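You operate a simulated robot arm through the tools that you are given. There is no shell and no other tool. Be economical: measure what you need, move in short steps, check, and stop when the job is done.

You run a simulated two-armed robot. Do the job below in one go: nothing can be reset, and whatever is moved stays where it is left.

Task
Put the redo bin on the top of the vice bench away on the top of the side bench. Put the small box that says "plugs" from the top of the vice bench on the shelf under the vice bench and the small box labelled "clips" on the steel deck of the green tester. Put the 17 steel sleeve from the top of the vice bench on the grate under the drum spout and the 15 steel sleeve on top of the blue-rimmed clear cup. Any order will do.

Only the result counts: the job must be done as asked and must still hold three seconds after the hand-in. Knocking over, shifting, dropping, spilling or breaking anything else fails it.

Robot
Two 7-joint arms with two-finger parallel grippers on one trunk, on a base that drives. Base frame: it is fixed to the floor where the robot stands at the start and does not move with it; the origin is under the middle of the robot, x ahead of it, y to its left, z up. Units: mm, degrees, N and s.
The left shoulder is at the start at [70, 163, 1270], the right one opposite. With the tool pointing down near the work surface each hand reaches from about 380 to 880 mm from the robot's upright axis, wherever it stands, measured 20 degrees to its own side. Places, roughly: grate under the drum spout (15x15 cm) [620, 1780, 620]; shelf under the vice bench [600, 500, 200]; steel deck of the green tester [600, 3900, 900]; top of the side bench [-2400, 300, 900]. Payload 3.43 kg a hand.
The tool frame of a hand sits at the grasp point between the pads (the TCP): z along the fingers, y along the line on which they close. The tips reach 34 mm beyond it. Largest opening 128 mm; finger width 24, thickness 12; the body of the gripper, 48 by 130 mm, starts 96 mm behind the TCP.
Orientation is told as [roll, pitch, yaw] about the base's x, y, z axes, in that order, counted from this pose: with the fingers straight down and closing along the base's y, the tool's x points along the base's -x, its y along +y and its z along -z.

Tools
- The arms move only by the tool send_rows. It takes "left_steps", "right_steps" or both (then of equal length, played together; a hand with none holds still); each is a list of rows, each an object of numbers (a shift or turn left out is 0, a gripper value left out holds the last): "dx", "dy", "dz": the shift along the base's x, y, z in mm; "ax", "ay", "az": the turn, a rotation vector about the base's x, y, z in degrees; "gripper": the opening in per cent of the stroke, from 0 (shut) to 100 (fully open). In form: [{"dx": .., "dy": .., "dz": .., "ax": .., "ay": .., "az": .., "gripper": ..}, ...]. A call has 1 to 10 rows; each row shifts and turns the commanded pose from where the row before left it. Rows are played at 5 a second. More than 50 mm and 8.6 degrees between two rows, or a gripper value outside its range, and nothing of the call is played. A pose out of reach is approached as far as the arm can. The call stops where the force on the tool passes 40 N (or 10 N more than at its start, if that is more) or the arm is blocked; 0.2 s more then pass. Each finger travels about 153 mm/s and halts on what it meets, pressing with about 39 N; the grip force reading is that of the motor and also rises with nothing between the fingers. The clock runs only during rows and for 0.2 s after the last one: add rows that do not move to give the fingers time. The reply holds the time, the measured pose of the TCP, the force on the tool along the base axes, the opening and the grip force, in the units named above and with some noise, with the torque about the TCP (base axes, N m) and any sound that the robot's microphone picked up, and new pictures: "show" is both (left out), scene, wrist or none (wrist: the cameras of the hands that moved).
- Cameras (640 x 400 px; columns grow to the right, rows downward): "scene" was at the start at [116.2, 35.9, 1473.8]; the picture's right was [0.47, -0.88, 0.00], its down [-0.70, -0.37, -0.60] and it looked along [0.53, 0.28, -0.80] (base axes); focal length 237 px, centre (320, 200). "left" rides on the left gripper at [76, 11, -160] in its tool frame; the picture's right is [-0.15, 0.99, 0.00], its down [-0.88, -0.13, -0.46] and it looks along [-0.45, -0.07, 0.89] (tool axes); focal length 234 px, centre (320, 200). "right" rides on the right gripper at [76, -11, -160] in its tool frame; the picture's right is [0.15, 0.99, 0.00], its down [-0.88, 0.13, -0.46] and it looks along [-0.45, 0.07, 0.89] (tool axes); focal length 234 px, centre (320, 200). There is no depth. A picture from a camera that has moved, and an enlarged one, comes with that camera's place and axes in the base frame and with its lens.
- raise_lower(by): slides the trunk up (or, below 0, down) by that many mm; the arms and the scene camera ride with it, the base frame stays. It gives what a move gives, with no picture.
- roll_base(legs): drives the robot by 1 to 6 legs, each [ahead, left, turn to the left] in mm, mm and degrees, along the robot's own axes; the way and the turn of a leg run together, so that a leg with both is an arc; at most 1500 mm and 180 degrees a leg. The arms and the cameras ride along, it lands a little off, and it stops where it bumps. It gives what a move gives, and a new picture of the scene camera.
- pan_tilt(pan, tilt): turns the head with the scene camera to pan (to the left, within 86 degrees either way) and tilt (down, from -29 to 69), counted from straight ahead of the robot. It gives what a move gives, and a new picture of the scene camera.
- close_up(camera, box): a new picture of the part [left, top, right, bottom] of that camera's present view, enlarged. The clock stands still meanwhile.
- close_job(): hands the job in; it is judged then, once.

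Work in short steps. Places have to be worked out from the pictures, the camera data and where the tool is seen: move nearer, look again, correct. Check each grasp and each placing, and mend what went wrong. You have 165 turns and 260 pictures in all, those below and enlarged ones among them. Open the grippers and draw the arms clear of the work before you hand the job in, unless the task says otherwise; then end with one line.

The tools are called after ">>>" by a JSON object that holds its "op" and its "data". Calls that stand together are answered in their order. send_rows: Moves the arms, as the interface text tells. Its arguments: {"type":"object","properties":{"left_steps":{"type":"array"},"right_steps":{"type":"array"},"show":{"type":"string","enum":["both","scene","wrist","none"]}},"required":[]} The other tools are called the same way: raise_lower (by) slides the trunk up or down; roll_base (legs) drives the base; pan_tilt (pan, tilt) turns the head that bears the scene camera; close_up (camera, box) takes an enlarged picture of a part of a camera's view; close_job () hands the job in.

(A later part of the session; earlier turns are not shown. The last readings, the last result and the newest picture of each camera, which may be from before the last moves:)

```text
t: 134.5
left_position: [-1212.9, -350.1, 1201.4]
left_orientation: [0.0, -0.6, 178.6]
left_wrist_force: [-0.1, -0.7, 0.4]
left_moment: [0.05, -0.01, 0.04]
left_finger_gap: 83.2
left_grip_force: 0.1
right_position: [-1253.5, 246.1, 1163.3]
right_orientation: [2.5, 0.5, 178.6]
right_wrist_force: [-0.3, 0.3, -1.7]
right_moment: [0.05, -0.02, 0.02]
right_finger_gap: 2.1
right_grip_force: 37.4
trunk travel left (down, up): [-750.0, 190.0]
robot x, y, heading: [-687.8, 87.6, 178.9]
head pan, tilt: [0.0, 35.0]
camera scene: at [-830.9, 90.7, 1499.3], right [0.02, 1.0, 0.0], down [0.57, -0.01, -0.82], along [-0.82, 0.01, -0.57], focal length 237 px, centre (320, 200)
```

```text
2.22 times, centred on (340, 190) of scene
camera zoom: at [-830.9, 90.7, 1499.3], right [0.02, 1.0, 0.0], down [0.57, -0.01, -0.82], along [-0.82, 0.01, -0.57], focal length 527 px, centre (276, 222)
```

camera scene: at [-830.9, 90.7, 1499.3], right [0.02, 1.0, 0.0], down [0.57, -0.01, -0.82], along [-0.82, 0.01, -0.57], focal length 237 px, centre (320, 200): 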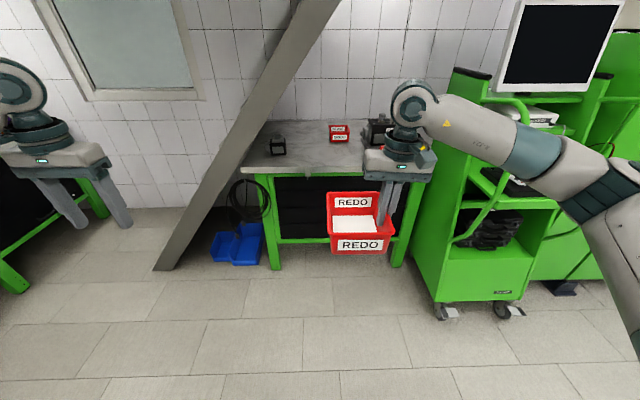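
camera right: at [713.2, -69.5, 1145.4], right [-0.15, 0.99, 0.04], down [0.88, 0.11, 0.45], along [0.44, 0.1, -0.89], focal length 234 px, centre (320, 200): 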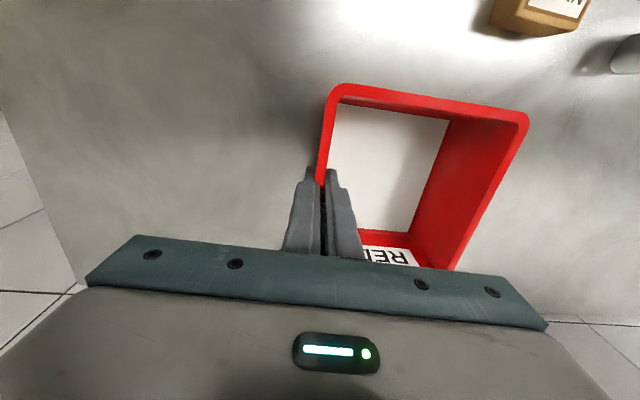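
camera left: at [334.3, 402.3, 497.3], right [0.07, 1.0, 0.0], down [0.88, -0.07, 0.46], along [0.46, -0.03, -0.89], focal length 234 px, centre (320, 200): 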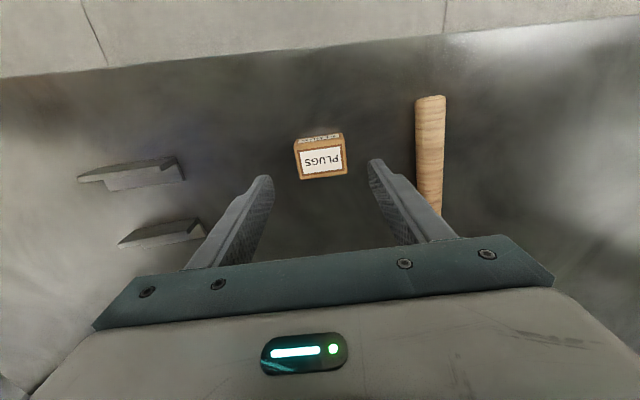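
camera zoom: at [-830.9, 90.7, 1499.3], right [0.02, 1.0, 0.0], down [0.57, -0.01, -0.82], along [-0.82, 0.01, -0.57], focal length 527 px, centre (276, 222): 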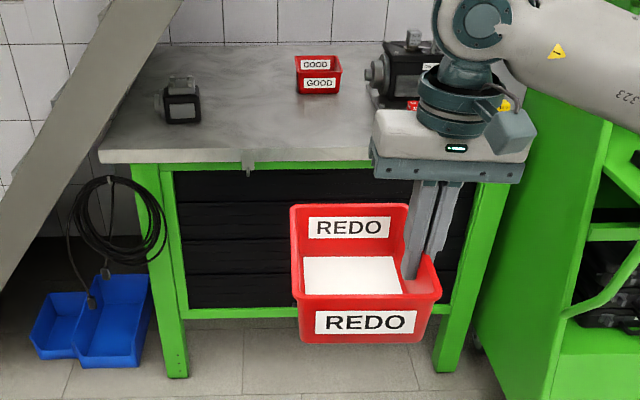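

Free centre-front of the side bench is around (−2150, 170); GOOD bin at (−2460, 246), motor and block stay clear. I tuck the left hand in and drive ahead 500.

>>> {"op": "send_rows", "data": {"left_steps": [{"dx": 40}, {"dx": 40, "dy": 20}, {"dx": 40, "dy": 30}, {"dx": 0}], "show": "none"}}

>>> {"op": "roll_base", "data": {"legs": [[500, 0, 1.1]]}}

```text
t: 135.5
left_position: [-1094.4, -300.2, 1196.9]
left_orientation: [-0.1, -0.5, 178.6]
left_wrist_force: [-0.3, 0.0, 0.4]
left_moment: [-0.02, 0.01, 0.01]
left_finger_gap: 83.2
left_grip_force: 0.0
right_position: [-1253.9, 244.5, 1163.0]
right_orientation: [2.5, 0.4, 178.7]
right_wrist_force: [0.1, 0.0, -1.2]
right_moment: [0.08, 0.01, -0.02]
right_finger_gap: 2.0
right_grip_force: 37.0
trunk travel left (down, up): [-750.0, 190.0]
robot x, y, heading: [-693.8, 88.0, 178.9]
head pan, tilt: [0.0, 35.0]
```

```text
t: 138.4
left_position: [-1569.7, -301.9, 1198.8]
left_orientation: [0.1, -0.6, 179.7]
left_wrist_force: [0.4, 0.7, -1.1]
left_moment: [0.01, 0.02, -0.02]
left_finger_gap: 83.3
left_grip_force: 0.1
right_position: [-1737.9, 239.7, 1164.4]
right_orientation: [2.4, 0.5, 179.6]
right_wrist_force: [0.8, -0.2, -0.5]
right_moment: [0.07, 0.0, 0.01]
right_finger_gap: 2.0
right_grip_force: 36.8
trunk travel left (down, up): [-750.0, 190.0]
robot x, y, heading: [-1173.1, 89.4, 179.8]
head pan, tilt: [0.0, 35.0]
camera scene: at [-1312.5, 92.8, 1499.4], right [0.0, 1.0, 0.0], down [0.57, 0.0, -0.82], along [-0.82, 0.0, -0.57], focal length 237 px, centre (320, 200)
```

scene: 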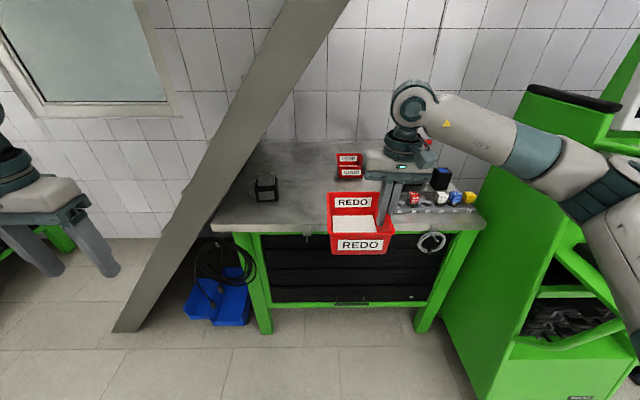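

Approach further: drive 230, then extend the right arm to bring the bin above (−2170, 178).

>>> {"op": "roll_base", "data": {"legs": [[230, 0, 0]]}}

>>> {"op": "send_rows", "data": {"right_steps": [{"dx": -45}, {"dx": -45}, {"dx": -45}, {"dx": -45}, {"dx": -20, "dz": -30}, {"dz": -45}, {"dz": -40}, {"dx": 0}], "show": "both"}}

```text
t: 140.1
left_position: [-1798.8, -299.1, 1199.4]
left_orientation: [0.0, -0.6, 179.5]
left_wrist_force: [0.0, 0.1, 0.8]
left_moment: [0.01, -0.02, 0.01]
left_finger_gap: 83.2
left_grip_force: 0.0
right_position: [-1963.7, 243.1, 1164.2]
right_orientation: [2.5, 0.4, 179.4]
right_wrist_force: [-0.1, 0.8, -1.7]
right_moment: [0.07, -0.01, 0.01]
right_finger_gap: 2.2
right_grip_force: 36.8
trunk travel left (down, up): [-750.0, 190.0]
robot x, y, heading: [-1401.9, 94.3, 179.6]
head pan, tilt: [0.0, 35.0]
camera scene: at [-1539.3, 94.2, 1499.4], right [0.01, 1.0, 0.0], down [0.57, 0.0, -0.82], along [-0.82, 0.0, -0.57], focal length 237 px, centre (320, 200)
```

scene: 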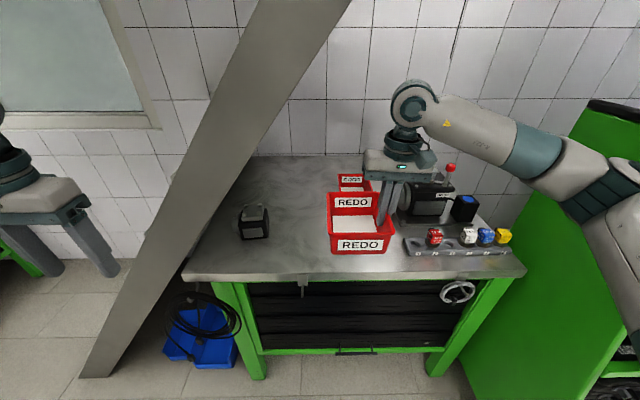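

```text
t: 141.9
left_position: [-1799.6, -299.3, 1199.2]
left_orientation: [0.1, -0.6, 179.4]
left_wrist_force: [0.1, 0.1, 0.1]
left_moment: [0.02, 0.02, -0.03]
left_finger_gap: 83.2
left_grip_force: 0.1
right_position: [-2165.3, 242.2, 1047.0]
right_orientation: [2.4, 0.5, 179.5]
right_wrist_force: [-0.2, -0.1, -1.3]
right_moment: [0.1, 0.0, 0.02]
right_finger_gap: 2.4
right_grip_force: 37.2
trunk travel left (down, up): [-750.0, 190.0]
robot x, y, heading: [-1404.0, 93.5, 179.5]
head pan, tilt: [0.0, 35.0]
camera scene: at [-1539.9, 94.0, 1499.3], right [0.01, 1.0, 0.0], down [0.57, 0.0, -0.82], along [-0.82, 0.0, -0.57], focal length 237 px, centre (320, 200)
camera right: at [-2092.1, 260.2, 1206.7], right [0.14, -0.99, 0.04], down [-0.89, -0.1, 0.45], along [-0.45, -0.1, -0.89], focal length 234 px, centre (320, 200)
```

scene: 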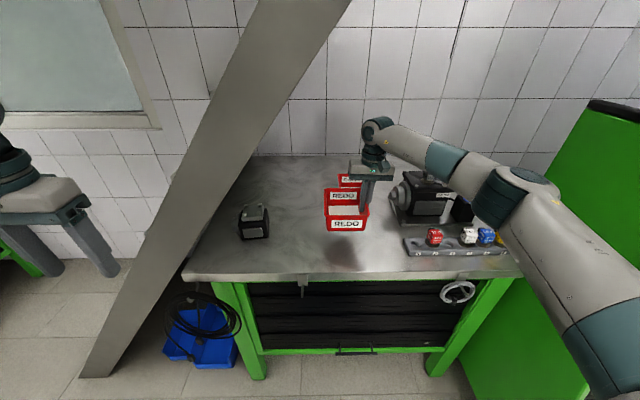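
right: 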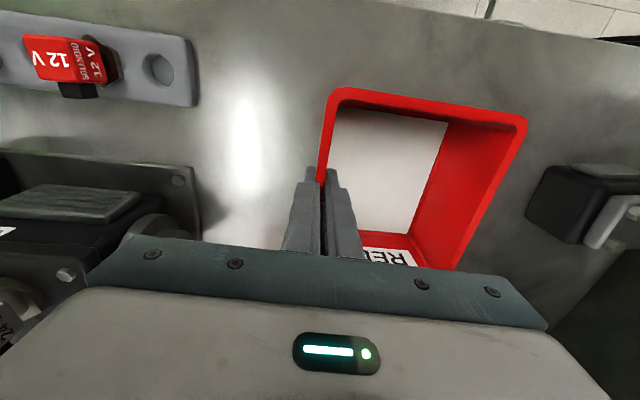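

Position is clear on all sides. Lower to the bench top.

>>> {"op": "send_rows", "data": {"right_steps": [{"dz": -40}, {"dz": -25}, {"dz": -10}, {"dz": -4}, {"dz": -3}, {"dx": 0}], "show": "none"}}

```text
t: 143.3
left_position: [-1799.2, -298.2, 1199.3]
left_orientation: [0.0, -0.6, 179.4]
left_wrist_force: [-0.4, 0.3, 0.1]
left_moment: [-0.04, 0.0, 0.02]
left_finger_gap: 83.1
left_grip_force: 0.0
right_position: [-2164.4, 243.3, 965.0]
right_orientation: [2.4, 0.4, 179.3]
right_wrist_force: [-0.1, 0.9, 1.9]
right_moment: [-0.31, 0.25, -0.05]
right_finger_gap: 2.3
right_grip_force: 36.8
trunk travel left (down, up): [-750.0, 190.0]
robot x, y, heading: [-1399.4, 92.4, 180.0]
head pan, tilt: [0.0, 35.0]
```

First contact. One more millimetre, then open slowly and rise.

>>> {"op": "send_rows", "data": {"right_steps": [{"dz": -1}, {"gripper": 12}, {"gripper": 25}, {"gripper": 40}, {"dx": 0}, {"dz": 25}, {"dz": 45}, {"dz": 45}, {"dx": 0}], "show": "both"}}

```text
t: 145.3
left_position: [-1799.9, -299.0, 1197.8]
left_orientation: [0.0, -0.5, 179.3]
left_wrist_force: [0.0, 0.5, -1.0]
left_moment: [-0.01, -0.03, -0.01]
left_finger_gap: 83.3
left_grip_force: 0.0
right_position: [-2162.8, 245.6, 1081.3]
right_orientation: [2.4, 0.5, 179.3]
right_wrist_force: [-0.2, 0.2, -0.9]
right_moment: [-0.02, -0.03, 0.0]
right_finger_gap: 51.4
right_grip_force: 0.0
trunk travel left (down, up): [-750.0, 190.0]
robot x, y, heading: [-1404.3, 92.3, 179.7]
head pan, tilt: [0.0, 35.0]
camera scene: at [-1540.8, 94.3, 1499.2], right [0.01, 1.0, 0.0], down [0.57, 0.0, -0.82], along [-0.82, 0.0, -0.57], focal length 237 px, centre (320, 200)
camera right: at [-2089.1, 264.6, 1239.7], right [0.14, -0.99, 0.04], down [-0.89, -0.1, 0.45], along [-0.44, -0.1, -0.89], focal length 234 px, centre (320, 200)
```

scene: 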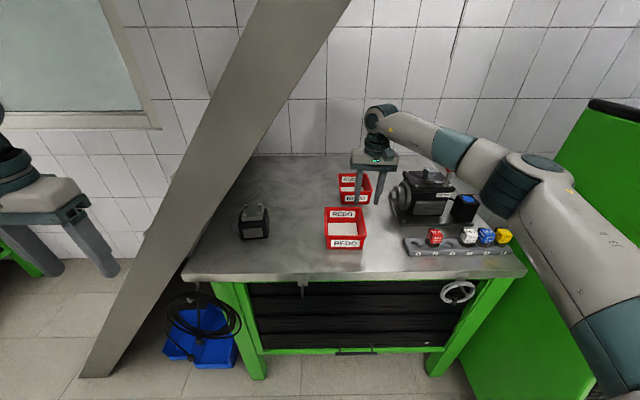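
right: 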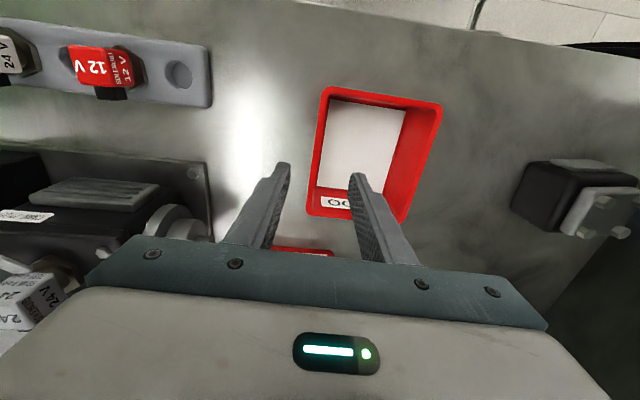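

REDO bin stands on the side bench. Retract the right arm, then back off.

>>> {"op": "send_rows", "data": {"right_steps": [{"dz": 45, "ax": 2.4}, {"dz": 45}, {"dx": 45}, {"dx": 45}, {"dx": 45}, {"dx": 45, "gripper": 60}, {"dx": 0}], "show": "none"}}

>>> {"op": "roll_base", "data": {"legs": [[-700, 0, 0], [0, 0, -88], [0, 0, -90]]}}

```text
t: 146.9
left_position: [-1799.6, -299.7, 1197.3]
left_orientation: [0.0, -0.5, 179.4]
left_wrist_force: [-0.5, 0.4, -0.6]
left_moment: [0.02, 0.01, 0.02]
left_finger_gap: 83.3
left_grip_force: 0.0
right_position: [-1983.9, 244.6, 1169.8]
right_orientation: [0.0, 0.4, 179.2]
right_wrist_force: [0.4, -0.8, -0.7]
right_moment: [-0.02, -0.02, -0.02]
right_finger_gap: 76.9
right_grip_force: 0.1
trunk travel left (down, up): [-750.0, 190.0]
robot x, y, heading: [-1399.9, 89.7, 179.9]
head pan, tilt: [0.0, 35.0]
```

```text
t: 158.4
left_position: [-313.3, 482.0, 1198.7]
left_orientation: [0.0, -0.6, -0.8]
left_wrist_force: [-0.2, -0.9, 0.1]
left_moment: [0.0, -0.01, 0.02]
left_finger_gap: 82.9
left_grip_force: 0.1
right_position: [-129.1, -63.0, 1170.8]
right_orientation: [-0.1, 0.3, -0.8]
right_wrist_force: [1.6, 0.1, -0.7]
right_moment: [0.03, -0.03, -0.01]
right_finger_gap: 76.9
right_grip_force: 0.1
trunk travel left (down, up): [-750.0, 190.0]
robot x, y, heading: [-712.1, 88.2, -0.2]
head pan, tilt: [0.0, 35.0]
camera scene: at [-573.2, 89.8, 1499.3], right [-0.01, -1.0, 0.0], down [-0.57, 0.0, -0.82], along [0.82, -0.01, -0.57], focal length 237 px, centre (320, 200)
```

scene: 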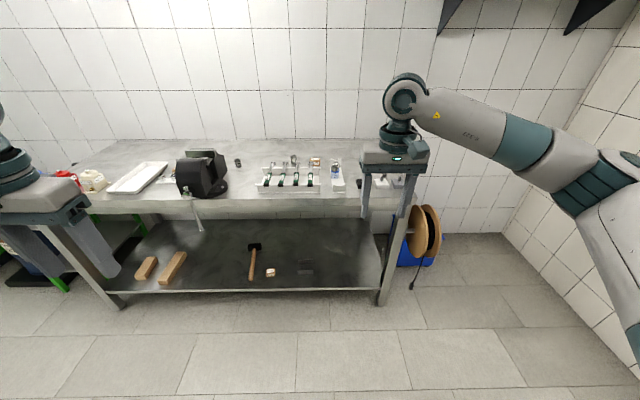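

Now the pair: 17 sleeve (right hand) and CLIPS (left hand). I drive to a base spot from which both are within reach.

>>> {"op": "send_rows", "data": {"left_steps": [{"dz": 40}, {"dx": 40}, {"dx": 0}], "show": "none"}}

>>> {"op": "roll_base", "data": {"legs": [[0, 240, 0], [680, 0, 0.4]]}}

>>> {"op": "pan_tilt", "data": {"pan": 30, "tilt": 45}}

```text
t: 159.2
left_position: [-273.0, 482.8, 1237.6]
left_orientation: [-0.1, -0.7, -0.7]
left_wrist_force: [-0.1, -0.6, 0.4]
left_moment: [-0.01, -0.01, 0.0]
left_finger_gap: 83.0
left_grip_force: 0.0
right_position: [-131.3, -63.3, 1169.8]
right_orientation: [-0.1, 0.4, -0.8]
right_wrist_force: [-0.2, 0.2, 0.0]
right_moment: [-0.01, -0.01, 0.02]
right_finger_gap: 76.5
right_grip_force: 0.0
trunk travel left (down, up): [-750.0, 190.0]
robot x, y, heading: [-715.4, 88.1, -0.4]
head pan, tilt: [0.0, 35.0]
```

```text
t: 164.2
left_position: [400.2, 718.6, 1237.2]
left_orientation: [0.0, -0.6, 0.2]
left_wrist_force: [-0.4, 0.3, -0.1]
left_moment: [-0.02, 0.02, -0.04]
left_finger_gap: 83.2
left_grip_force: 0.1
right_position: [553.1, 176.4, 1169.5]
right_orientation: [0.2, 0.4, 0.2]
right_wrist_force: [0.2, -0.7, 0.5]
right_moment: [0.0, 0.01, 0.03]
right_finger_gap: 77.0
right_grip_force: 0.1
trunk travel left (down, up): [-750.0, 190.0]
robot x, y, heading: [-31.1, 323.8, 0.6]
head pan, tilt: [0.0, 35.0]
camera scene: at [107.0, 322.6, 1499.4], right [0.01, -1.0, 0.0], down [-0.57, -0.01, -0.82], along [0.82, 0.01, -0.57], focal length 237 px, centre (320, 200)
```

scene: 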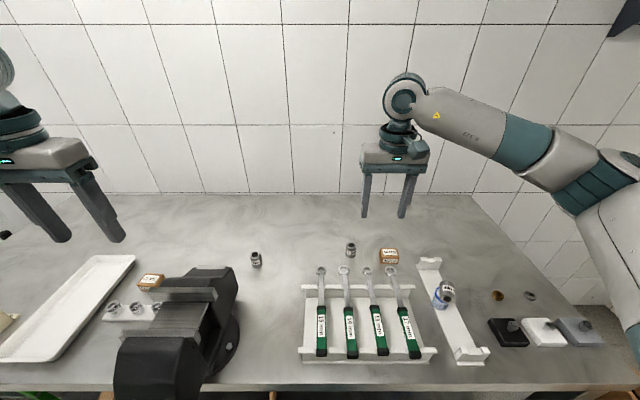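

```text
t: 165.2
left_position: [401.1, 719.6, 1237.4]
left_orientation: [0.0, -0.6, 0.3]
left_wrist_force: [0.1, 1.1, -0.1]
left_moment: [-0.02, -0.01, -0.07]
left_finger_gap: 83.0
left_grip_force: 0.0
right_position: [552.5, 175.9, 1170.2]
right_orientation: [0.1, 0.4, 0.3]
right_wrist_force: [0.3, 0.9, 0.0]
right_moment: [-0.02, 0.01, -0.03]
right_finger_gap: 77.0
right_grip_force: 0.0
trunk travel left (down, up): [-750.0, 190.0]
robot x, y, heading: [-30.5, 321.4, 0.6]
head pan, tilt: [30.0, 45.0]
camera scene: at [89.2, 363.1, 1484.5], right [0.51, -0.86, 0.0], down [-0.61, -0.36, -0.71], along [0.61, 0.36, -0.71], focal length 237 px, centre (320, 200)
```

scene: 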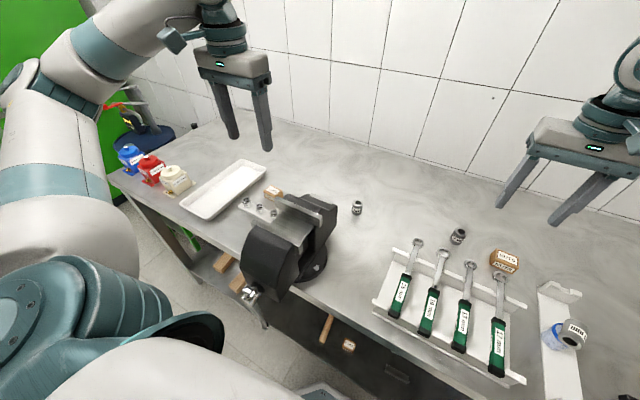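

Move both hands above their targets for a look.

>>> {"op": "send_rows", "data": {"left_steps": [{"dx": 32, "dy": 22}, {"dx": 32, "dy": 22}, {"dx": 32, "dy": 22}, {"dx": 32, "dy": 24, "gripper": 80}, {"dz": -40}, {"dz": -40}, {"dx": 0}], "right_steps": [{"dx": 30, "dy": 16}, {"dx": 30, "dy": 16}, {"dx": 32, "dy": 16}, {"dz": -40}, {"dz": -40}, {"dz": -30}, {"dx": 0}], "show": "wrist"}}

>>> {"op": "close_up", "data": {"camera": "left", "box": [220, 60, 420, 200]}}

>>> {"op": "close_up", "data": {"camera": "right", "box": [240, 80, 400, 190]}}

```text
t: 166.8
left_position: [526.3, 811.5, 1157.3]
left_orientation: [-0.1, -0.6, 0.1]
left_wrist_force: [-0.2, 0.2, 0.8]
left_moment: [0.02, 0.0, 0.01]
left_finger_gap: 102.2
left_grip_force: 0.0
right_position: [643.2, 224.7, 1057.8]
right_orientation: [0.1, 0.5, 0.3]
right_wrist_force: [-0.8, 0.5, 0.3]
right_moment: [0.02, 0.0, 0.04]
right_finger_gap: 76.9
right_grip_force: 0.0
trunk travel left (down, up): [-750.0, 190.0]
robot x, y, heading: [-30.9, 322.9, 0.5]
head pan, tilt: [30.0, 45.0]
camera right: at [568.5, 214.1, 1218.8], right [-0.15, 0.99, 0.0], down [0.88, 0.13, 0.45], along [0.44, 0.07, -0.89], focal length 234 px, centre (320, 200)
camera left: at [449.3, 821.2, 1317.1], right [0.14, 0.99, 0.0], down [0.88, -0.13, 0.46], along [0.46, -0.06, -0.89], focal length 234 px, centre (320, 200)
```

right: 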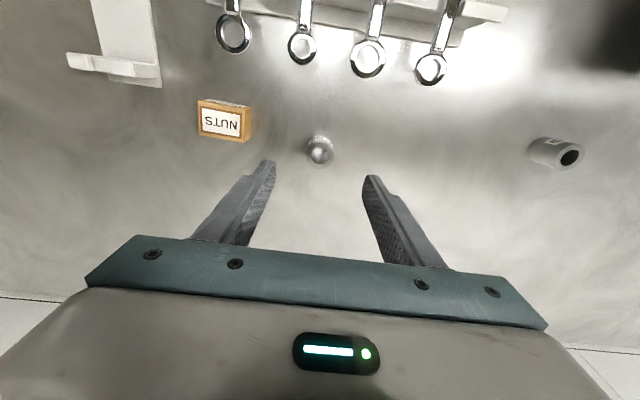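
left: 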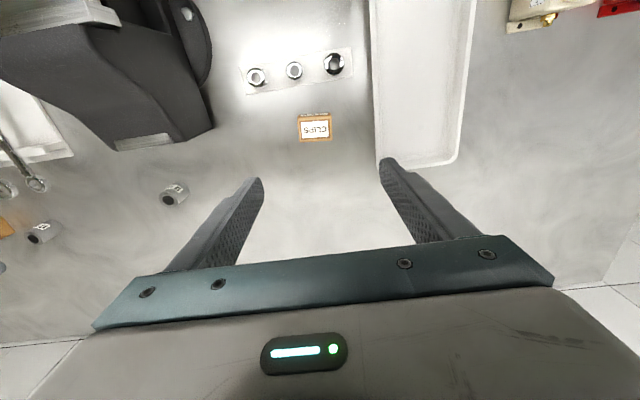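

```text
2.86 times, centred on (320, 130) of left
camera zoom: at [449.3, 821.2, 1317.1], right [0.14, 0.99, 0.0], down [0.88, -0.13, 0.46], along [0.46, -0.06, -0.89], focal length 669 px, centre (320, 400)
```

zoom: 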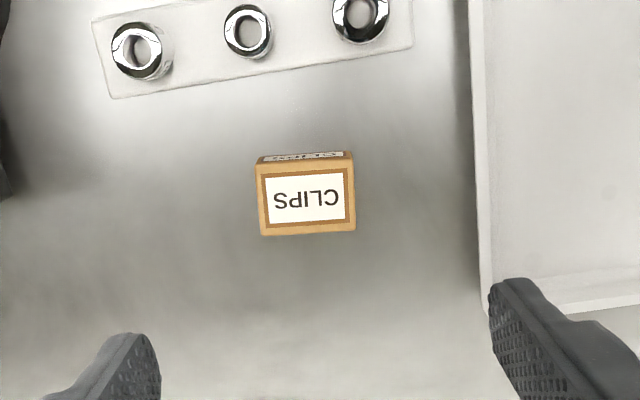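

```text
3.64 times, centred on (320, 135) of right
camera zoom: at [568.5, 214.1, 1218.8], right [-0.15, 0.99, 0.0], down [0.88, 0.13, 0.45], along [0.44, 0.07, -0.89], focal length 852 px, centre (320, 436)
```

zoom: 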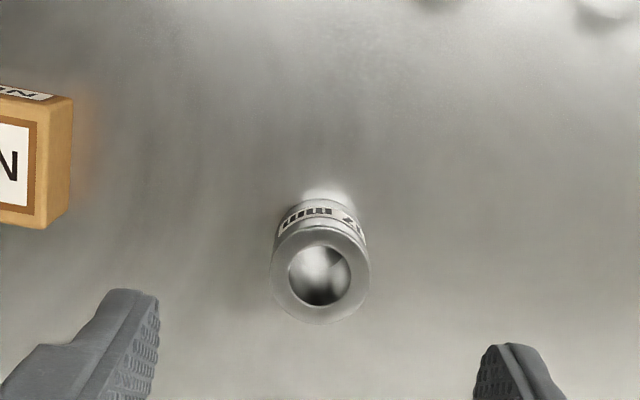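

Both targets located. Before gripping, I look at the drum grate to choose a suitable grip for the sleeve.

>>> {"op": "pan_tilt", "data": {"pan": 70, "tilt": 25}}

```text
t: 167.8
left_position: [527.6, 813.1, 1157.4]
left_orientation: [0.0, -0.6, 0.3]
left_wrist_force: [-0.8, -0.1, -0.7]
left_moment: [-0.01, -0.01, 0.01]
left_finger_gap: 102.5
left_grip_force: 0.1
right_position: [643.7, 227.2, 1058.3]
right_orientation: [0.1, 0.4, 0.1]
right_wrist_force: [-0.1, 0.3, -0.6]
right_moment: [0.01, -0.02, -0.02]
right_finger_gap: 77.0
right_grip_force: 0.1
trunk travel left (down, up): [-750.0, 190.0]
robot x, y, heading: [-32.8, 320.1, 0.8]
head pan, tilt: [70.0, 25.0]
camera scene: at [50.3, 408.6, 1515.0], right [0.94, -0.33, 0.0], down [-0.14, -0.4, -0.91], along [0.3, 0.85, -0.42], focal length 237 px, centre (320, 200)
```

scene: 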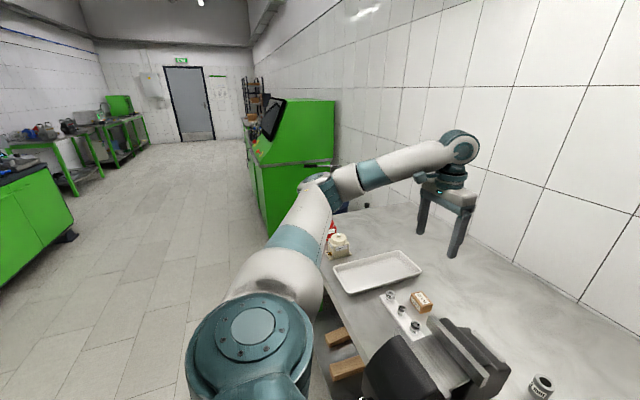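

Not visible from here. I grip CLIPS first, then go and inspect the drum before choosing the sleeve grip.

>>> {"op": "send_rows", "data": {"left_steps": [{"dx": -4, "dy": -6, "az": -3.7, "dz": -40}, {"dz": -45}, {"dz": -45}, {"dz": -45}, {"dz": -30}, {"dz": -12}, {"dx": 0}], "show": "wrist"}}

```text
t: 169.4
left_position: [524.9, 803.8, 939.0]
left_orientation: [0.0, -0.6, -3.3]
left_wrist_force: [0.7, -0.1, 0.2]
left_moment: [-0.02, -0.04, -0.03]
left_finger_gap: 102.0
left_grip_force: 0.1
right_position: [644.3, 226.3, 1058.3]
right_orientation: [0.1, 0.5, 0.3]
right_wrist_force: [0.1, -0.8, -0.1]
right_moment: [0.01, -0.06, -0.03]
right_finger_gap: 77.0
right_grip_force: 0.0
trunk travel left (down, up): [-750.0, 190.0]
robot x, y, heading: [-31.7, 321.0, 0.6]
head pan, tilt: [70.0, 25.0]
camera left: at [448.4, 818.5, 1098.8], right [0.21, 0.98, 0.0], down [0.87, -0.18, 0.46], along [0.46, -0.09, -0.89], focal length 234 px, centre (320, 200)
```

left: 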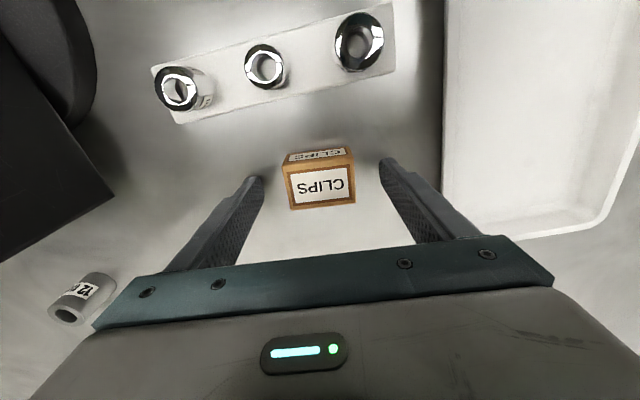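

Well centred. Close, lift.

>>> {"op": "send_rows", "data": {"left_steps": [{"gripper": 0}, {"dx": 0}, {"dx": 0}, {"dz": 20}, {"dz": 45}, {"dz": 45}, {"dz": 45}, {"dz": 45}, {"dz": 45}, {"dz": 45}], "right_steps": [{"dz": 0}, {"dz": 0}, {"dz": 0}, {"dz": 30}, {"dz": 45}, {"dz": 45}, {"dz": 0}, {"dz": 0}, {"dz": 0}, {"dz": 0}], "show": "none"}}

>>> {"op": "roll_base", "data": {"legs": [[-500, 0, 0], [0, 900, 0]]}}

>>> {"op": "pan_tilt", "data": {"pan": 20, "tilt": 30}}

```text
t: 171.7
left_position: [519.7, 798.1, 1234.1]
left_orientation: [0.0, -0.5, -3.4]
left_wrist_force: [-0.3, -0.1, -1.7]
left_moment: [0.0, -0.01, 0.02]
left_finger_gap: 53.9
left_grip_force: 39.3
right_position: [646.8, 226.1, 1179.3]
right_orientation: [0.1, 0.4, 0.2]
right_wrist_force: [0.6, -0.6, -0.3]
right_moment: [0.0, 0.0, 0.01]
right_finger_gap: 76.8
right_grip_force: 0.0
trunk travel left (down, up): [-750.0, 190.0]
robot x, y, heading: [-32.4, 322.4, 0.6]
head pan, tilt: [70.0, 25.0]
```

```text
t: 179.0
left_position: [9.3, 1715.6, 1233.0]
left_orientation: [-0.1, -0.6, -3.2]
left_wrist_force: [-1.0, 0.3, -0.5]
left_moment: [0.01, -0.03, 0.0]
left_finger_gap: 53.8
left_grip_force: 39.5
right_position: [138.3, 1144.3, 1180.2]
right_orientation: [0.1, 0.5, 0.3]
right_wrist_force: [0.5, -0.4, -0.1]
right_moment: [-0.01, 0.03, 0.01]
right_finger_gap: 76.6
right_grip_force: 0.0
trunk travel left (down, up): [-750.0, 190.0]
robot x, y, heading: [-538.2, 1236.6, 0.7]
head pan, tilt: [70.0, 25.0]
camera scene: at [-459.9, 1323.8, 1515.1], right [0.94, -0.33, 0.0], down [-0.14, -0.4, -0.91], along [0.3, 0.86, -0.42], focal length 237 px, centre (320, 200)
```

scene: 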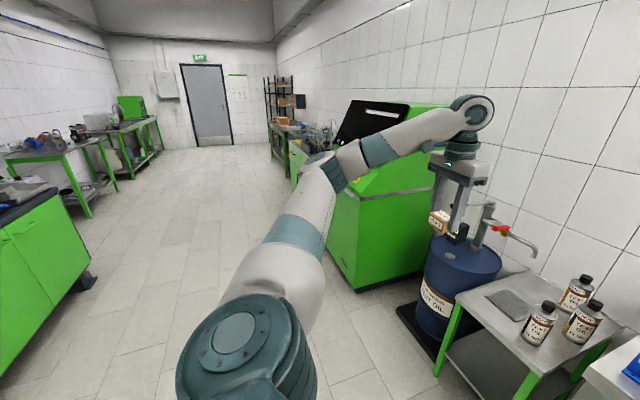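

```text
t: 180.2
left_position: [8.9, 1716.2, 1232.6]
left_orientation: [0.0, -0.6, -3.2]
left_wrist_force: [0.3, 0.4, -1.1]
left_moment: [0.0, -0.01, -0.02]
left_finger_gap: 53.8
left_grip_force: 39.2
right_position: [138.3, 1143.7, 1179.2]
right_orientation: [0.0, 0.4, 0.4]
right_wrist_force: [0.0, 1.0, -0.2]
right_moment: [-0.03, 0.05, -0.05]
right_finger_gap: 76.7
right_grip_force: 0.0
trunk travel left (down, up): [-750.0, 190.0]
robot x, y, heading: [-542.6, 1236.1, 0.9]
head pan, tilt: [20.0, 30.0]
camera scene: at [-405.8, 1269.4, 1507.1], right [0.35, -0.94, 0.0], down [-0.47, -0.18, -0.87], along [0.81, 0.31, -0.5], focal length 237 px, centre (320, 200)
```

scene: 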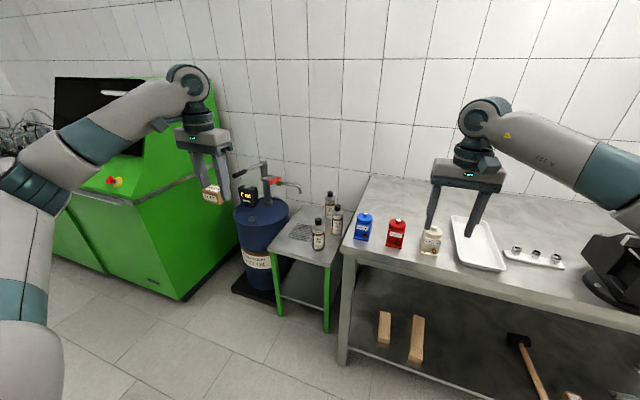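

The drum pump's spout hangs over a small green table with a grate. Zoom in.

>>> {"op": "close_up", "data": {"camera": "scene", "box": [220, 150, 380, 280]}}

```text
3.08 times, centred on (300, 215) of scene
camera zoom: at [-405.8, 1269.4, 1507.1], right [0.35, -0.94, 0.0], down [-0.47, -0.18, -0.87], along [0.81, 0.31, -0.5], focal length 730 px, centre (382, 154)
```

zoom: 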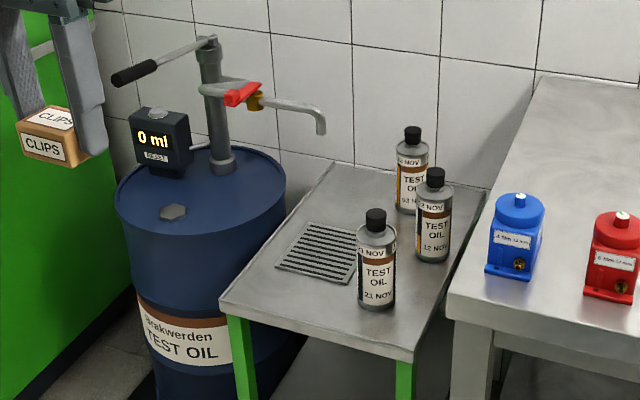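

Grate at about (625, 1790, 620), spout tip roughly 250 mm above it near x 650, bottles to the right. A sleeve grip with the hand tilted back about 35° will keep the hand clear of the spout. I return for the sleeve.

>>> {"op": "roll_base", "data": {"legs": [[0, -915, -0.7], [500, 0, 0]]}}

>>> {"op": "send_rows", "data": {"right_steps": [{"dz": -30, "ay": -7}, {"dz": -30, "ay": -7}, {"dz": -20, "ay": -7}, {"ay": -7}, {"ay": -7}, {"dx": 0}], "show": "wrist"}}

```text
t: 187.5
left_position: [500.3, 802.7, 1233.3]
left_orientation: [0.0, -0.6, -3.3]
left_wrist_force: [0.5, 0.0, -0.9]
left_moment: [0.01, -0.02, -0.05]
left_finger_gap: 53.8
left_grip_force: 39.3
right_position: [627.5, 230.4, 1182.1]
right_orientation: [0.0, 0.5, 0.2]
right_wrist_force: [0.0, 0.3, 0.3]
right_moment: [0.0, 0.03, -0.02]
right_finger_gap: 76.8
right_grip_force: 0.1
trunk travel left (down, up): [-750.0, 190.0]
robot x, y, heading: [-49.5, 326.0, 0.6]
head pan, tilt: [20.0, 30.0]
camera scene: at [83.4, 357.3, 1507.2], right [0.35, -0.94, 0.0], down [-0.47, -0.18, -0.87], along [0.81, 0.3, -0.5], focal length 237 px, centre (320, 200)
```

scene: 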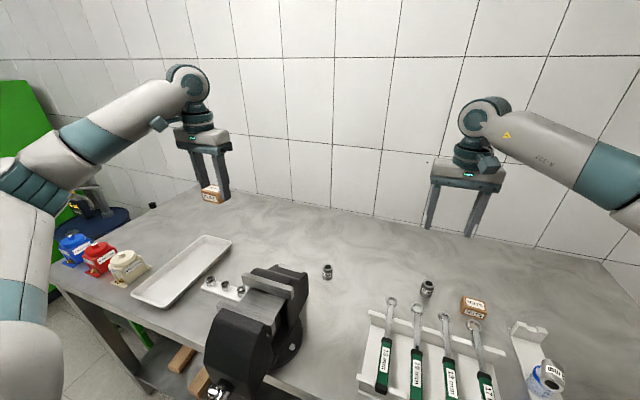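

```text
t: 188.9
left_position: [500.8, 802.0, 1233.4]
left_orientation: [0.0, -0.5, -3.4]
left_wrist_force: [-0.9, 0.2, -0.5]
left_moment: [-0.03, 0.0, -0.01]
left_finger_gap: 54.1
left_grip_force: 39.2
right_position: [627.1, 232.1, 1100.5]
right_orientation: [0.0, -34.6, 0.2]
right_wrist_force: [0.4, 0.1, 0.2]
right_moment: [-0.02, -0.01, -0.01]
right_finger_gap: 76.7
right_grip_force: 0.1
trunk travel left (down, up): [-750.0, 190.0]
robot x, y, heading: [-52.0, 323.4, 0.7]
head pan, tilt: [20.0, 30.0]
camera right: at [473.8, 220.3, 1188.1], right [-0.12, 0.99, -0.08], down [0.46, 0.13, 0.88], along [0.88, 0.07, -0.48], focal length 234 px, centre (320, 200)
```

right: 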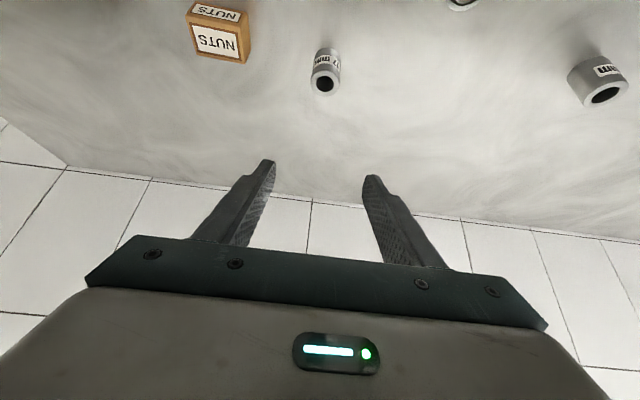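

Sleeve confirmed at (646, 227). Descend with the tilted hand.

>>> {"op": "send_rows", "data": {"right_steps": [{"dx": 4, "dy": -4.7, "dz": -40}, {"dx": 5, "dz": -40}, {"dz": -40}, {"dz": -25}, {"dz": -13}, {"dx": 0}], "show": "wrist"}}

```text
t: 190.3
left_position: [500.6, 802.4, 1232.0]
left_orientation: [0.1, -0.6, -3.5]
left_wrist_force: [0.1, -0.2, -0.6]
left_moment: [-0.01, 0.0, 0.02]
left_finger_gap: 53.9
left_grip_force: 39.1
right_position: [637.7, 227.9, 942.3]
right_orientation: [-0.2, -34.6, 0.4]
right_wrist_force: [-0.3, 0.6, -0.9]
right_moment: [-0.03, 0.0, 0.01]
right_finger_gap: 76.7
right_grip_force: 0.1
trunk travel left (down, up): [-750.0, 190.0]
robot x, y, heading: [-54.1, 321.8, 0.6]
head pan, tilt: [20.0, 30.0]
camera right: at [484.1, 216.2, 1030.5], right [-0.12, 0.99, -0.08], down [0.47, 0.13, 0.87], along [0.88, 0.07, -0.48], focal length 234 px, centre (320, 200)
```

right: 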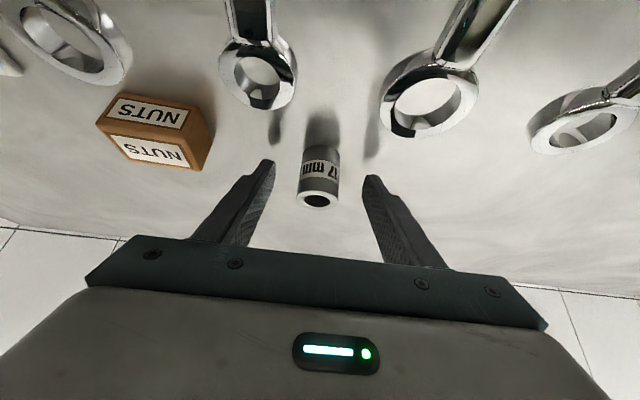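

Sleeve centred between the fingers. Grip and lift.

>>> {"op": "send_rows", "data": {"right_steps": [{"dz": -2}, {"gripper": 0}, {"dx": 0}, {"dx": 0}, {"dz": 10}, {"dz": 40}, {"dz": 45}, {"dz": 45}, {"dz": 45}, {"dx": 0}], "show": "wrist"}}

```text
t: 192.5
left_position: [501.6, 802.3, 1232.3]
left_orientation: [0.0, -0.5, -3.4]
left_wrist_force: [0.2, -0.2, -0.6]
left_moment: [0.03, -0.01, -0.01]
left_finger_gap: 53.9
left_grip_force: 38.7
right_position: [640.6, 227.8, 1126.1]
right_orientation: [-0.1, -34.4, 0.2]
right_wrist_force: [0.6, 0.8, -1.5]
right_moment: [0.0, 0.03, -0.03]
right_finger_gap: 32.7
right_grip_force: 38.3
trunk travel left (down, up): [-750.0, 190.0]
robot x, y, heading: [-54.9, 325.5, 0.5]
head pan, tilt: [20.0, 30.0]
camera right: at [486.2, 216.7, 1214.6], right [-0.12, 0.99, -0.08], down [0.47, 0.13, 0.87], along [0.88, 0.07, -0.48], focal length 234 px, centre (320, 200)
```

right: 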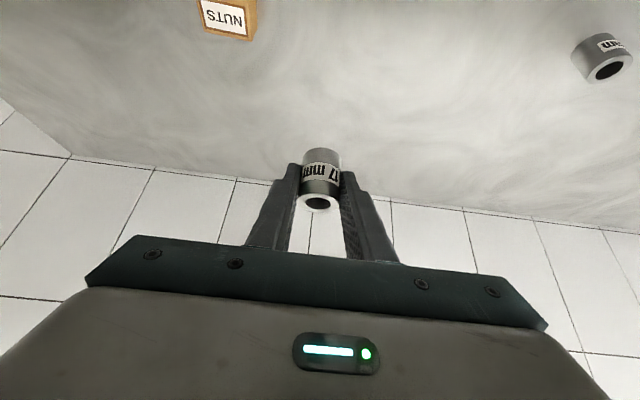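

Both items held. I back off, drive left to the drum table, and draw the left hand in.

>>> {"op": "roll_base", "data": {"legs": [[-450, 0, -0.5], [0, 800, 0], [0, 755, 0]]}}

>>> {"op": "send_rows", "data": {"left_steps": [{"dx": -40, "dz": 20}, {"dx": -40, "dz": 20}, {"dx": -40, "dz": 20}, {"dx": -30}, {"dx": 0}], "show": "scene"}}

```text
t: 202.8
left_position: [49.8, 2363.9, 1232.2]
left_orientation: [0.1, -0.5, -3.6]
left_wrist_force: [-0.4, -0.5, -0.9]
left_moment: [-0.03, -0.01, 0.04]
left_finger_gap: 53.9
left_grip_force: 39.1
right_position: [186.3, 1789.1, 1126.6]
right_orientation: [-0.1, -34.6, 0.1]
right_wrist_force: [-0.1, -0.1, -1.6]
right_moment: [-0.01, 0.04, -0.03]
right_finger_gap: 33.0
right_grip_force: 39.2
trunk travel left (down, up): [-750.0, 190.0]
robot x, y, heading: [-503.8, 1883.7, 0.5]
head pan, tilt: [20.0, 30.0]
camera scene: at [-368.1, 1920.0, 1507.1], right [0.35, -0.94, 0.0], down [-0.47, -0.17, -0.87], along [0.81, 0.3, -0.5], focal length 237 px, centre (320, 200)
```

scene: 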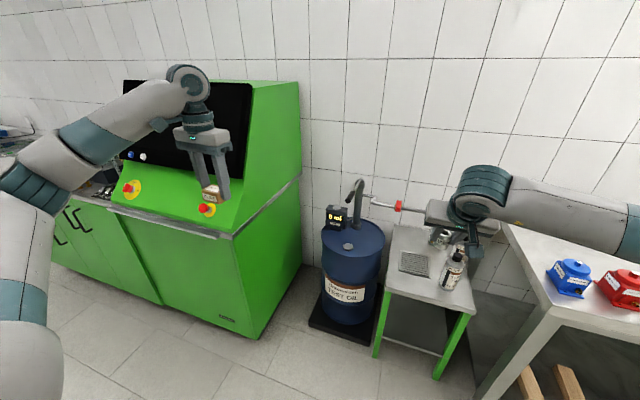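

```text
t: 204.0
left_position: [-100.0, 2365.5, 1290.3]
left_orientation: [0.1, -0.5, -3.6]
left_wrist_force: [0.2, 0.8, -0.8]
left_moment: [0.01, 0.04, 0.0]
left_finger_gap: 53.9
left_grip_force: 38.8
right_position: [188.0, 1789.1, 1125.4]
right_orientation: [-0.1, -34.5, 0.0]
right_wrist_force: [0.1, -0.3, -3.0]
right_moment: [0.02, 0.0, -0.01]
right_finger_gap: 33.1
right_grip_force: 38.8
trunk travel left (down, up): [-750.0, 190.0]
robot x, y, heading: [-504.5, 1889.8, 0.5]
head pan, tilt: [20.0, 30.0]
camera scene: at [-366.9, 1920.3, 1506.9], right [0.35, -0.94, 0.0], down [-0.47, -0.17, -0.87], along [0.81, 0.3, -0.5], focal length 237 px, centre (320, 200)
```

scene: 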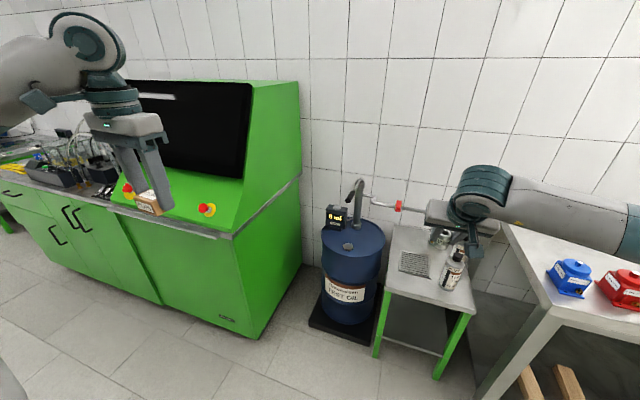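

Grate at about (626, 1775). Zoom on it and the spout before extending.

>>> {"op": "close_up", "data": {"camera": "scene", "box": [330, 160, 490, 300]}}

```text
2.86 times, centred on (410, 230) of scene
camera zoom: at [-366.9, 1920.3, 1506.9], right [0.35, -0.94, 0.0], down [-0.47, -0.17, -0.87], along [0.81, 0.3, -0.5], focal length 678 px, centre (63, 114)
```

zoom: 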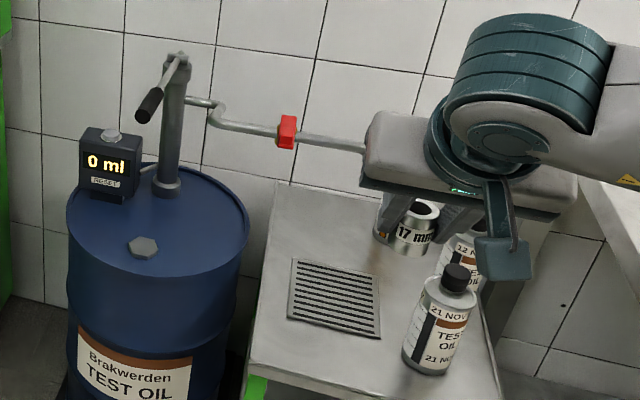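

Spout tip is about (620, 1776, 900), directly over the grate centre. I lower the trunk and arm out here in front, then come in from the front beneath the spout.

>>> {"op": "raise_lower", "data": {"by": -300}}

>>> {"op": "send_rows", "data": {"right_steps": [{"dz": -45}, {"dz": -45}, {"dz": -40}, {"dx": 0}], "show": "none"}}

>>> {"op": "roll_base", "data": {"legs": [[260, 0, -0.5]]}}

>>> {"op": "pan_tilt", "data": {"pan": -15, "tilt": 40}}

```text
t: 207.0
left_position: [-100.3, 2366.7, 991.1]
left_orientation: [0.0, -0.6, -3.7]
left_wrist_force: [-0.6, -0.2, -0.3]
left_moment: [0.02, -0.03, -0.02]
left_finger_gap: 53.8
left_grip_force: 38.8
right_position: [185.4, 1788.8, 826.5]
right_orientation: [-0.1, -34.6, 0.0]
right_wrist_force: [-0.7, -0.2, -2.1]
right_moment: [-0.03, 0.01, -0.05]
right_finger_gap: 32.8
right_grip_force: 38.3
trunk travel left (down, up): [-450.0, 490.0]
robot x, y, heading: [-502.9, 1887.0, 0.8]
head pan, tilt: [20.0, 30.0]
```

```text
t: 208.0
left_position: [-99.1, 2367.0, 991.6]
left_orientation: [0.0, -0.6, -3.6]
left_wrist_force: [-0.1, 0.2, -0.2]
left_moment: [0.02, 0.01, -0.01]
left_finger_gap: 54.0
left_grip_force: 38.5
right_position: [185.1, 1787.8, 698.5]
right_orientation: [-0.1, -34.7, 0.1]
right_wrist_force: [-0.5, -0.2, -2.3]
right_moment: [0.03, 0.01, 0.0]
right_finger_gap: 32.7
right_grip_force: 39.1
trunk travel left (down, up): [-450.0, 490.0]
robot x, y, heading: [-504.7, 1887.1, 0.3]
head pan, tilt: [20.0, 30.0]
```

```text
t: 209.9
left_position: [163.5, 2366.1, 992.0]
left_orientation: [0.0, -0.5, -3.8]
left_wrist_force: [-0.1, 0.1, -1.5]
left_moment: [-0.01, 0.04, 0.0]
left_finger_gap: 53.9
left_grip_force: 39.2
right_position: [448.1, 1785.5, 697.0]
right_orientation: [-0.2, -34.4, -0.1]
right_wrist_force: [0.1, -0.4, -2.2]
right_moment: [-0.02, 0.03, -0.02]
right_finger_gap: 32.8
right_grip_force: 38.6
trunk travel left (down, up): [-450.0, 490.0]
robot x, y, heading: [-241.0, 1889.4, 0.3]
head pan, tilt: [20.0, 30.0]
camera scene: at [-105.8, 1921.3, 1206.9], right [0.35, -0.94, 0.0], down [-0.47, -0.17, -0.87], along [0.81, 0.3, -0.5], focal length 237 px, centre (320, 200)
```

scene: 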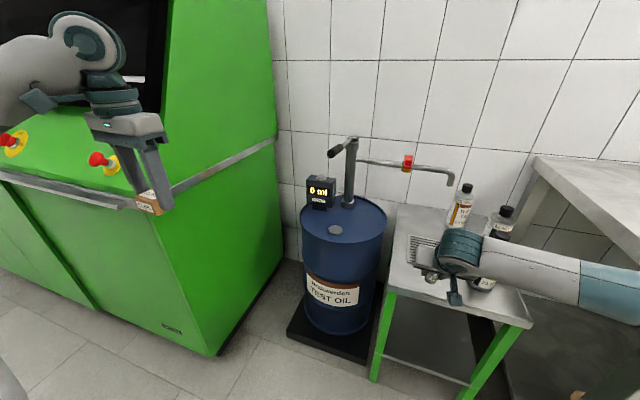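

```text
t: 210.9
left_position: [162.6, 2367.4, 992.2]
left_orientation: [0.0, -0.6, -3.8]
left_wrist_force: [-0.2, 0.5, -0.7]
left_moment: [0.02, -0.01, -0.01]
left_finger_gap: 54.0
left_grip_force: 39.0
right_position: [447.1, 1784.6, 699.0]
right_orientation: [-0.1, -34.6, -0.1]
right_wrist_force: [-0.9, 0.4, -2.5]
right_moment: [0.0, 0.03, 0.0]
right_finger_gap: 33.0
right_grip_force: 38.5
trunk travel left (down, up): [-450.0, 490.0]
robot x, y, heading: [-245.6, 1892.9, 0.1]
head pan, tilt: [-15.0, 40.0]
camera scene: at [-109.5, 1868.4, 1191.7], right [-0.25, -0.97, 0.0], down [-0.62, 0.16, -0.77], along [0.74, -0.2, -0.64], focal length 237 px, centre (320, 200)
```

scene: 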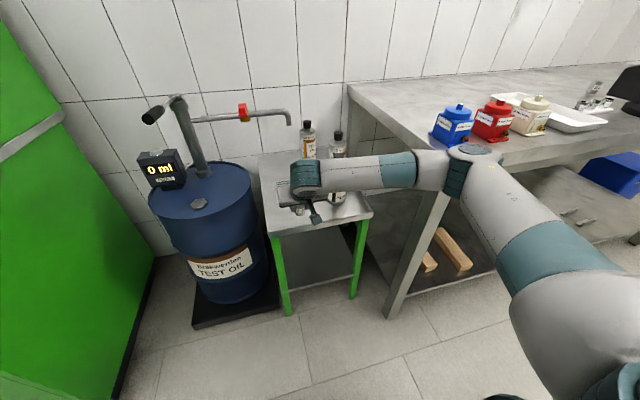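

Path is clear. Forward 100 with the base, then the last bit with the arm.

>>> {"op": "roll_base", "data": {"legs": [[100, 0, 0]]}}

>>> {"op": "close_up", "data": {"camera": "scene", "box": [220, 80, 380, 260]}}

>>> {"op": "close_up", "data": {"camera": "right", "box": [120, 0, 520, 250]}}

```text
t: 211.9
left_position: [197.3, 2381.0, 992.2]
left_orientation: [0.0, -0.7, -2.2]
left_wrist_force: [-1.2, -0.7, -0.6]
left_moment: [0.04, -0.09, -0.06]
left_finger_gap: 53.8
left_grip_force: 38.5
right_position: [487.9, 1834.0, 696.1]
right_orientation: [0.4, -34.1, 3.7]
right_wrist_force: [-0.7, -0.5, -1.5]
right_moment: [0.0, 0.01, -0.01]
right_finger_gap: 32.7
right_grip_force: 39.1
trunk travel left (down, up): [-450.0, 490.0]
robot x, y, heading: [-193.5, 1885.2, 1.8]
head pan, tilt: [-15.0, 40.0]
stopped in leg 1: the robot was blocked; the commanded pose is now the measured one
camera scene: at [-61.0, 1875.4, 1192.2], right [-0.23, -0.97, 0.0], down [-0.62, 0.15, -0.77], along [0.75, -0.18, -0.64], focal length 237 px, centre (320, 200)
```

scene: 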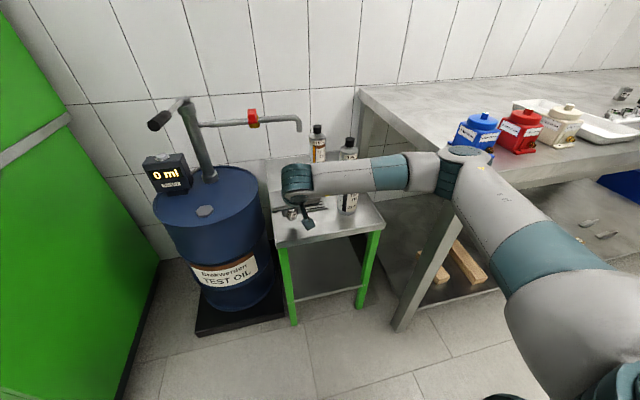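

```text
2.22 times, centred on (300, 170) of scene
camera zoom: at [-61.0, 1875.4, 1192.2], right [-0.23, -0.97, 0.0], down [-0.62, 0.15, -0.77], along [0.75, -0.18, -0.64], focal length 527 px, centre (364, 267)
```

zoom: 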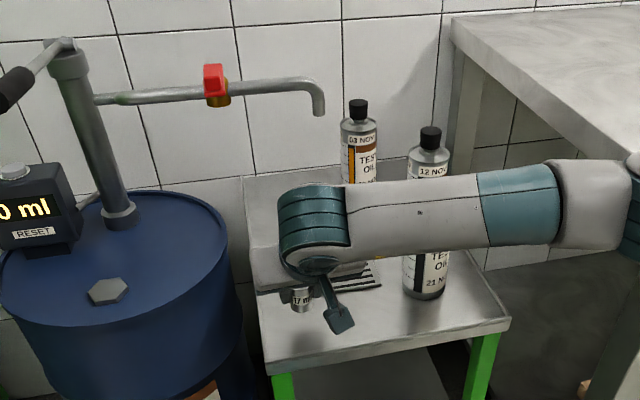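

```text
1.60 times, centred on (320, 125) of right
camera zoom: at [336.1, 1812.8, 785.7], right [-0.19, 0.98, -0.08], down [0.46, 0.16, 0.87], along [0.87, 0.13, -0.48], focal length 375 px, centre (320, 320)
```

zoom: 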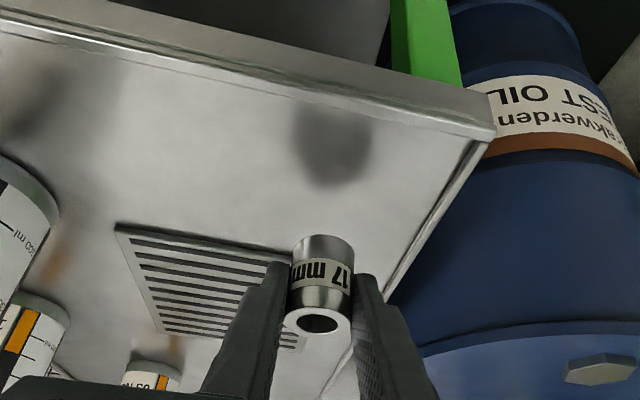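

Blocked again, likely the right elbow against the vice bench's corner; the hand was pushed slightly. I back off, shift left, and will reach further with the arm instead.

>>> {"op": "roll_base", "data": {"legs": [[-90, 0, -1.8], [0, 100, 0]]}}

>>> {"op": "close_up", "data": {"camera": "scene", "box": [280, 60, 640, 290]}}

```text
t: 213.7
left_position: [129.3, 2463.2, 990.2]
left_orientation: [0.0, -0.6, -4.3]
left_wrist_force: [-1.2, 0.7, -1.0]
left_moment: [-0.03, -0.01, 0.04]
left_finger_gap: 53.9
left_grip_force: 39.0
right_position: [399.4, 1903.4, 696.0]
right_orientation: [0.4, -34.1, 1.3]
right_wrist_force: [-0.3, 0.2, -2.5]
right_moment: [-0.02, 0.03, 0.0]
right_finger_gap: 32.9
right_grip_force: 39.0
trunk travel left (down, up): [-450.0, 490.0]
robot x, y, heading: [-279.1, 1988.3, -0.3]
head pan, tilt: [-15.0, 40.0]
camera scene: at [-148.0, 1968.4, 1191.7], right [-0.26, -0.96, 0.0], down [-0.62, 0.17, -0.77], along [0.74, -0.2, -0.64], focal length 237 px, centre (320, 200)
```

scene: 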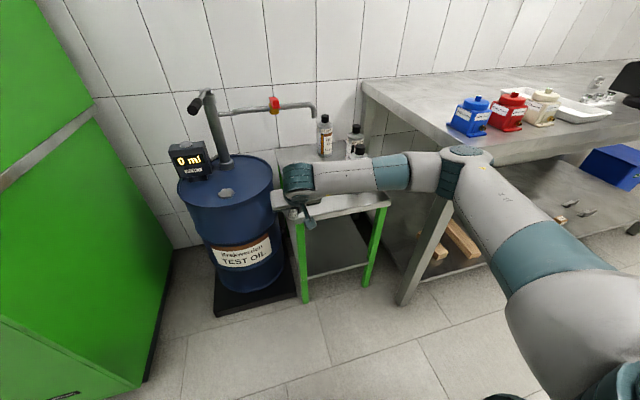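

```text
1.74 times, centred on (460, 175) of scene
camera zoom: at [-148.0, 1968.4, 1191.7], right [-0.26, -0.96, 0.0], down [-0.62, 0.17, -0.77], along [0.74, -0.2, -0.64], focal length 413 px, centre (76, 244)
```

zoom: 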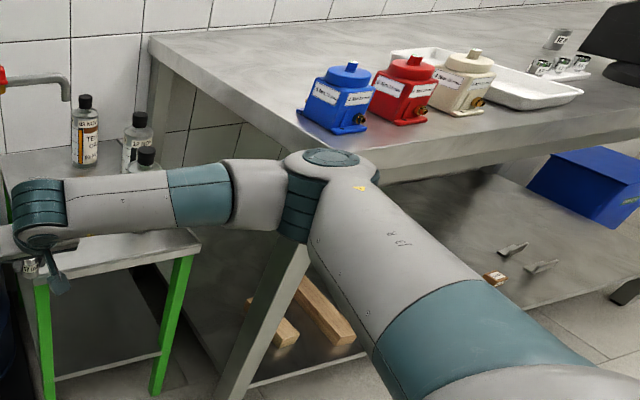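

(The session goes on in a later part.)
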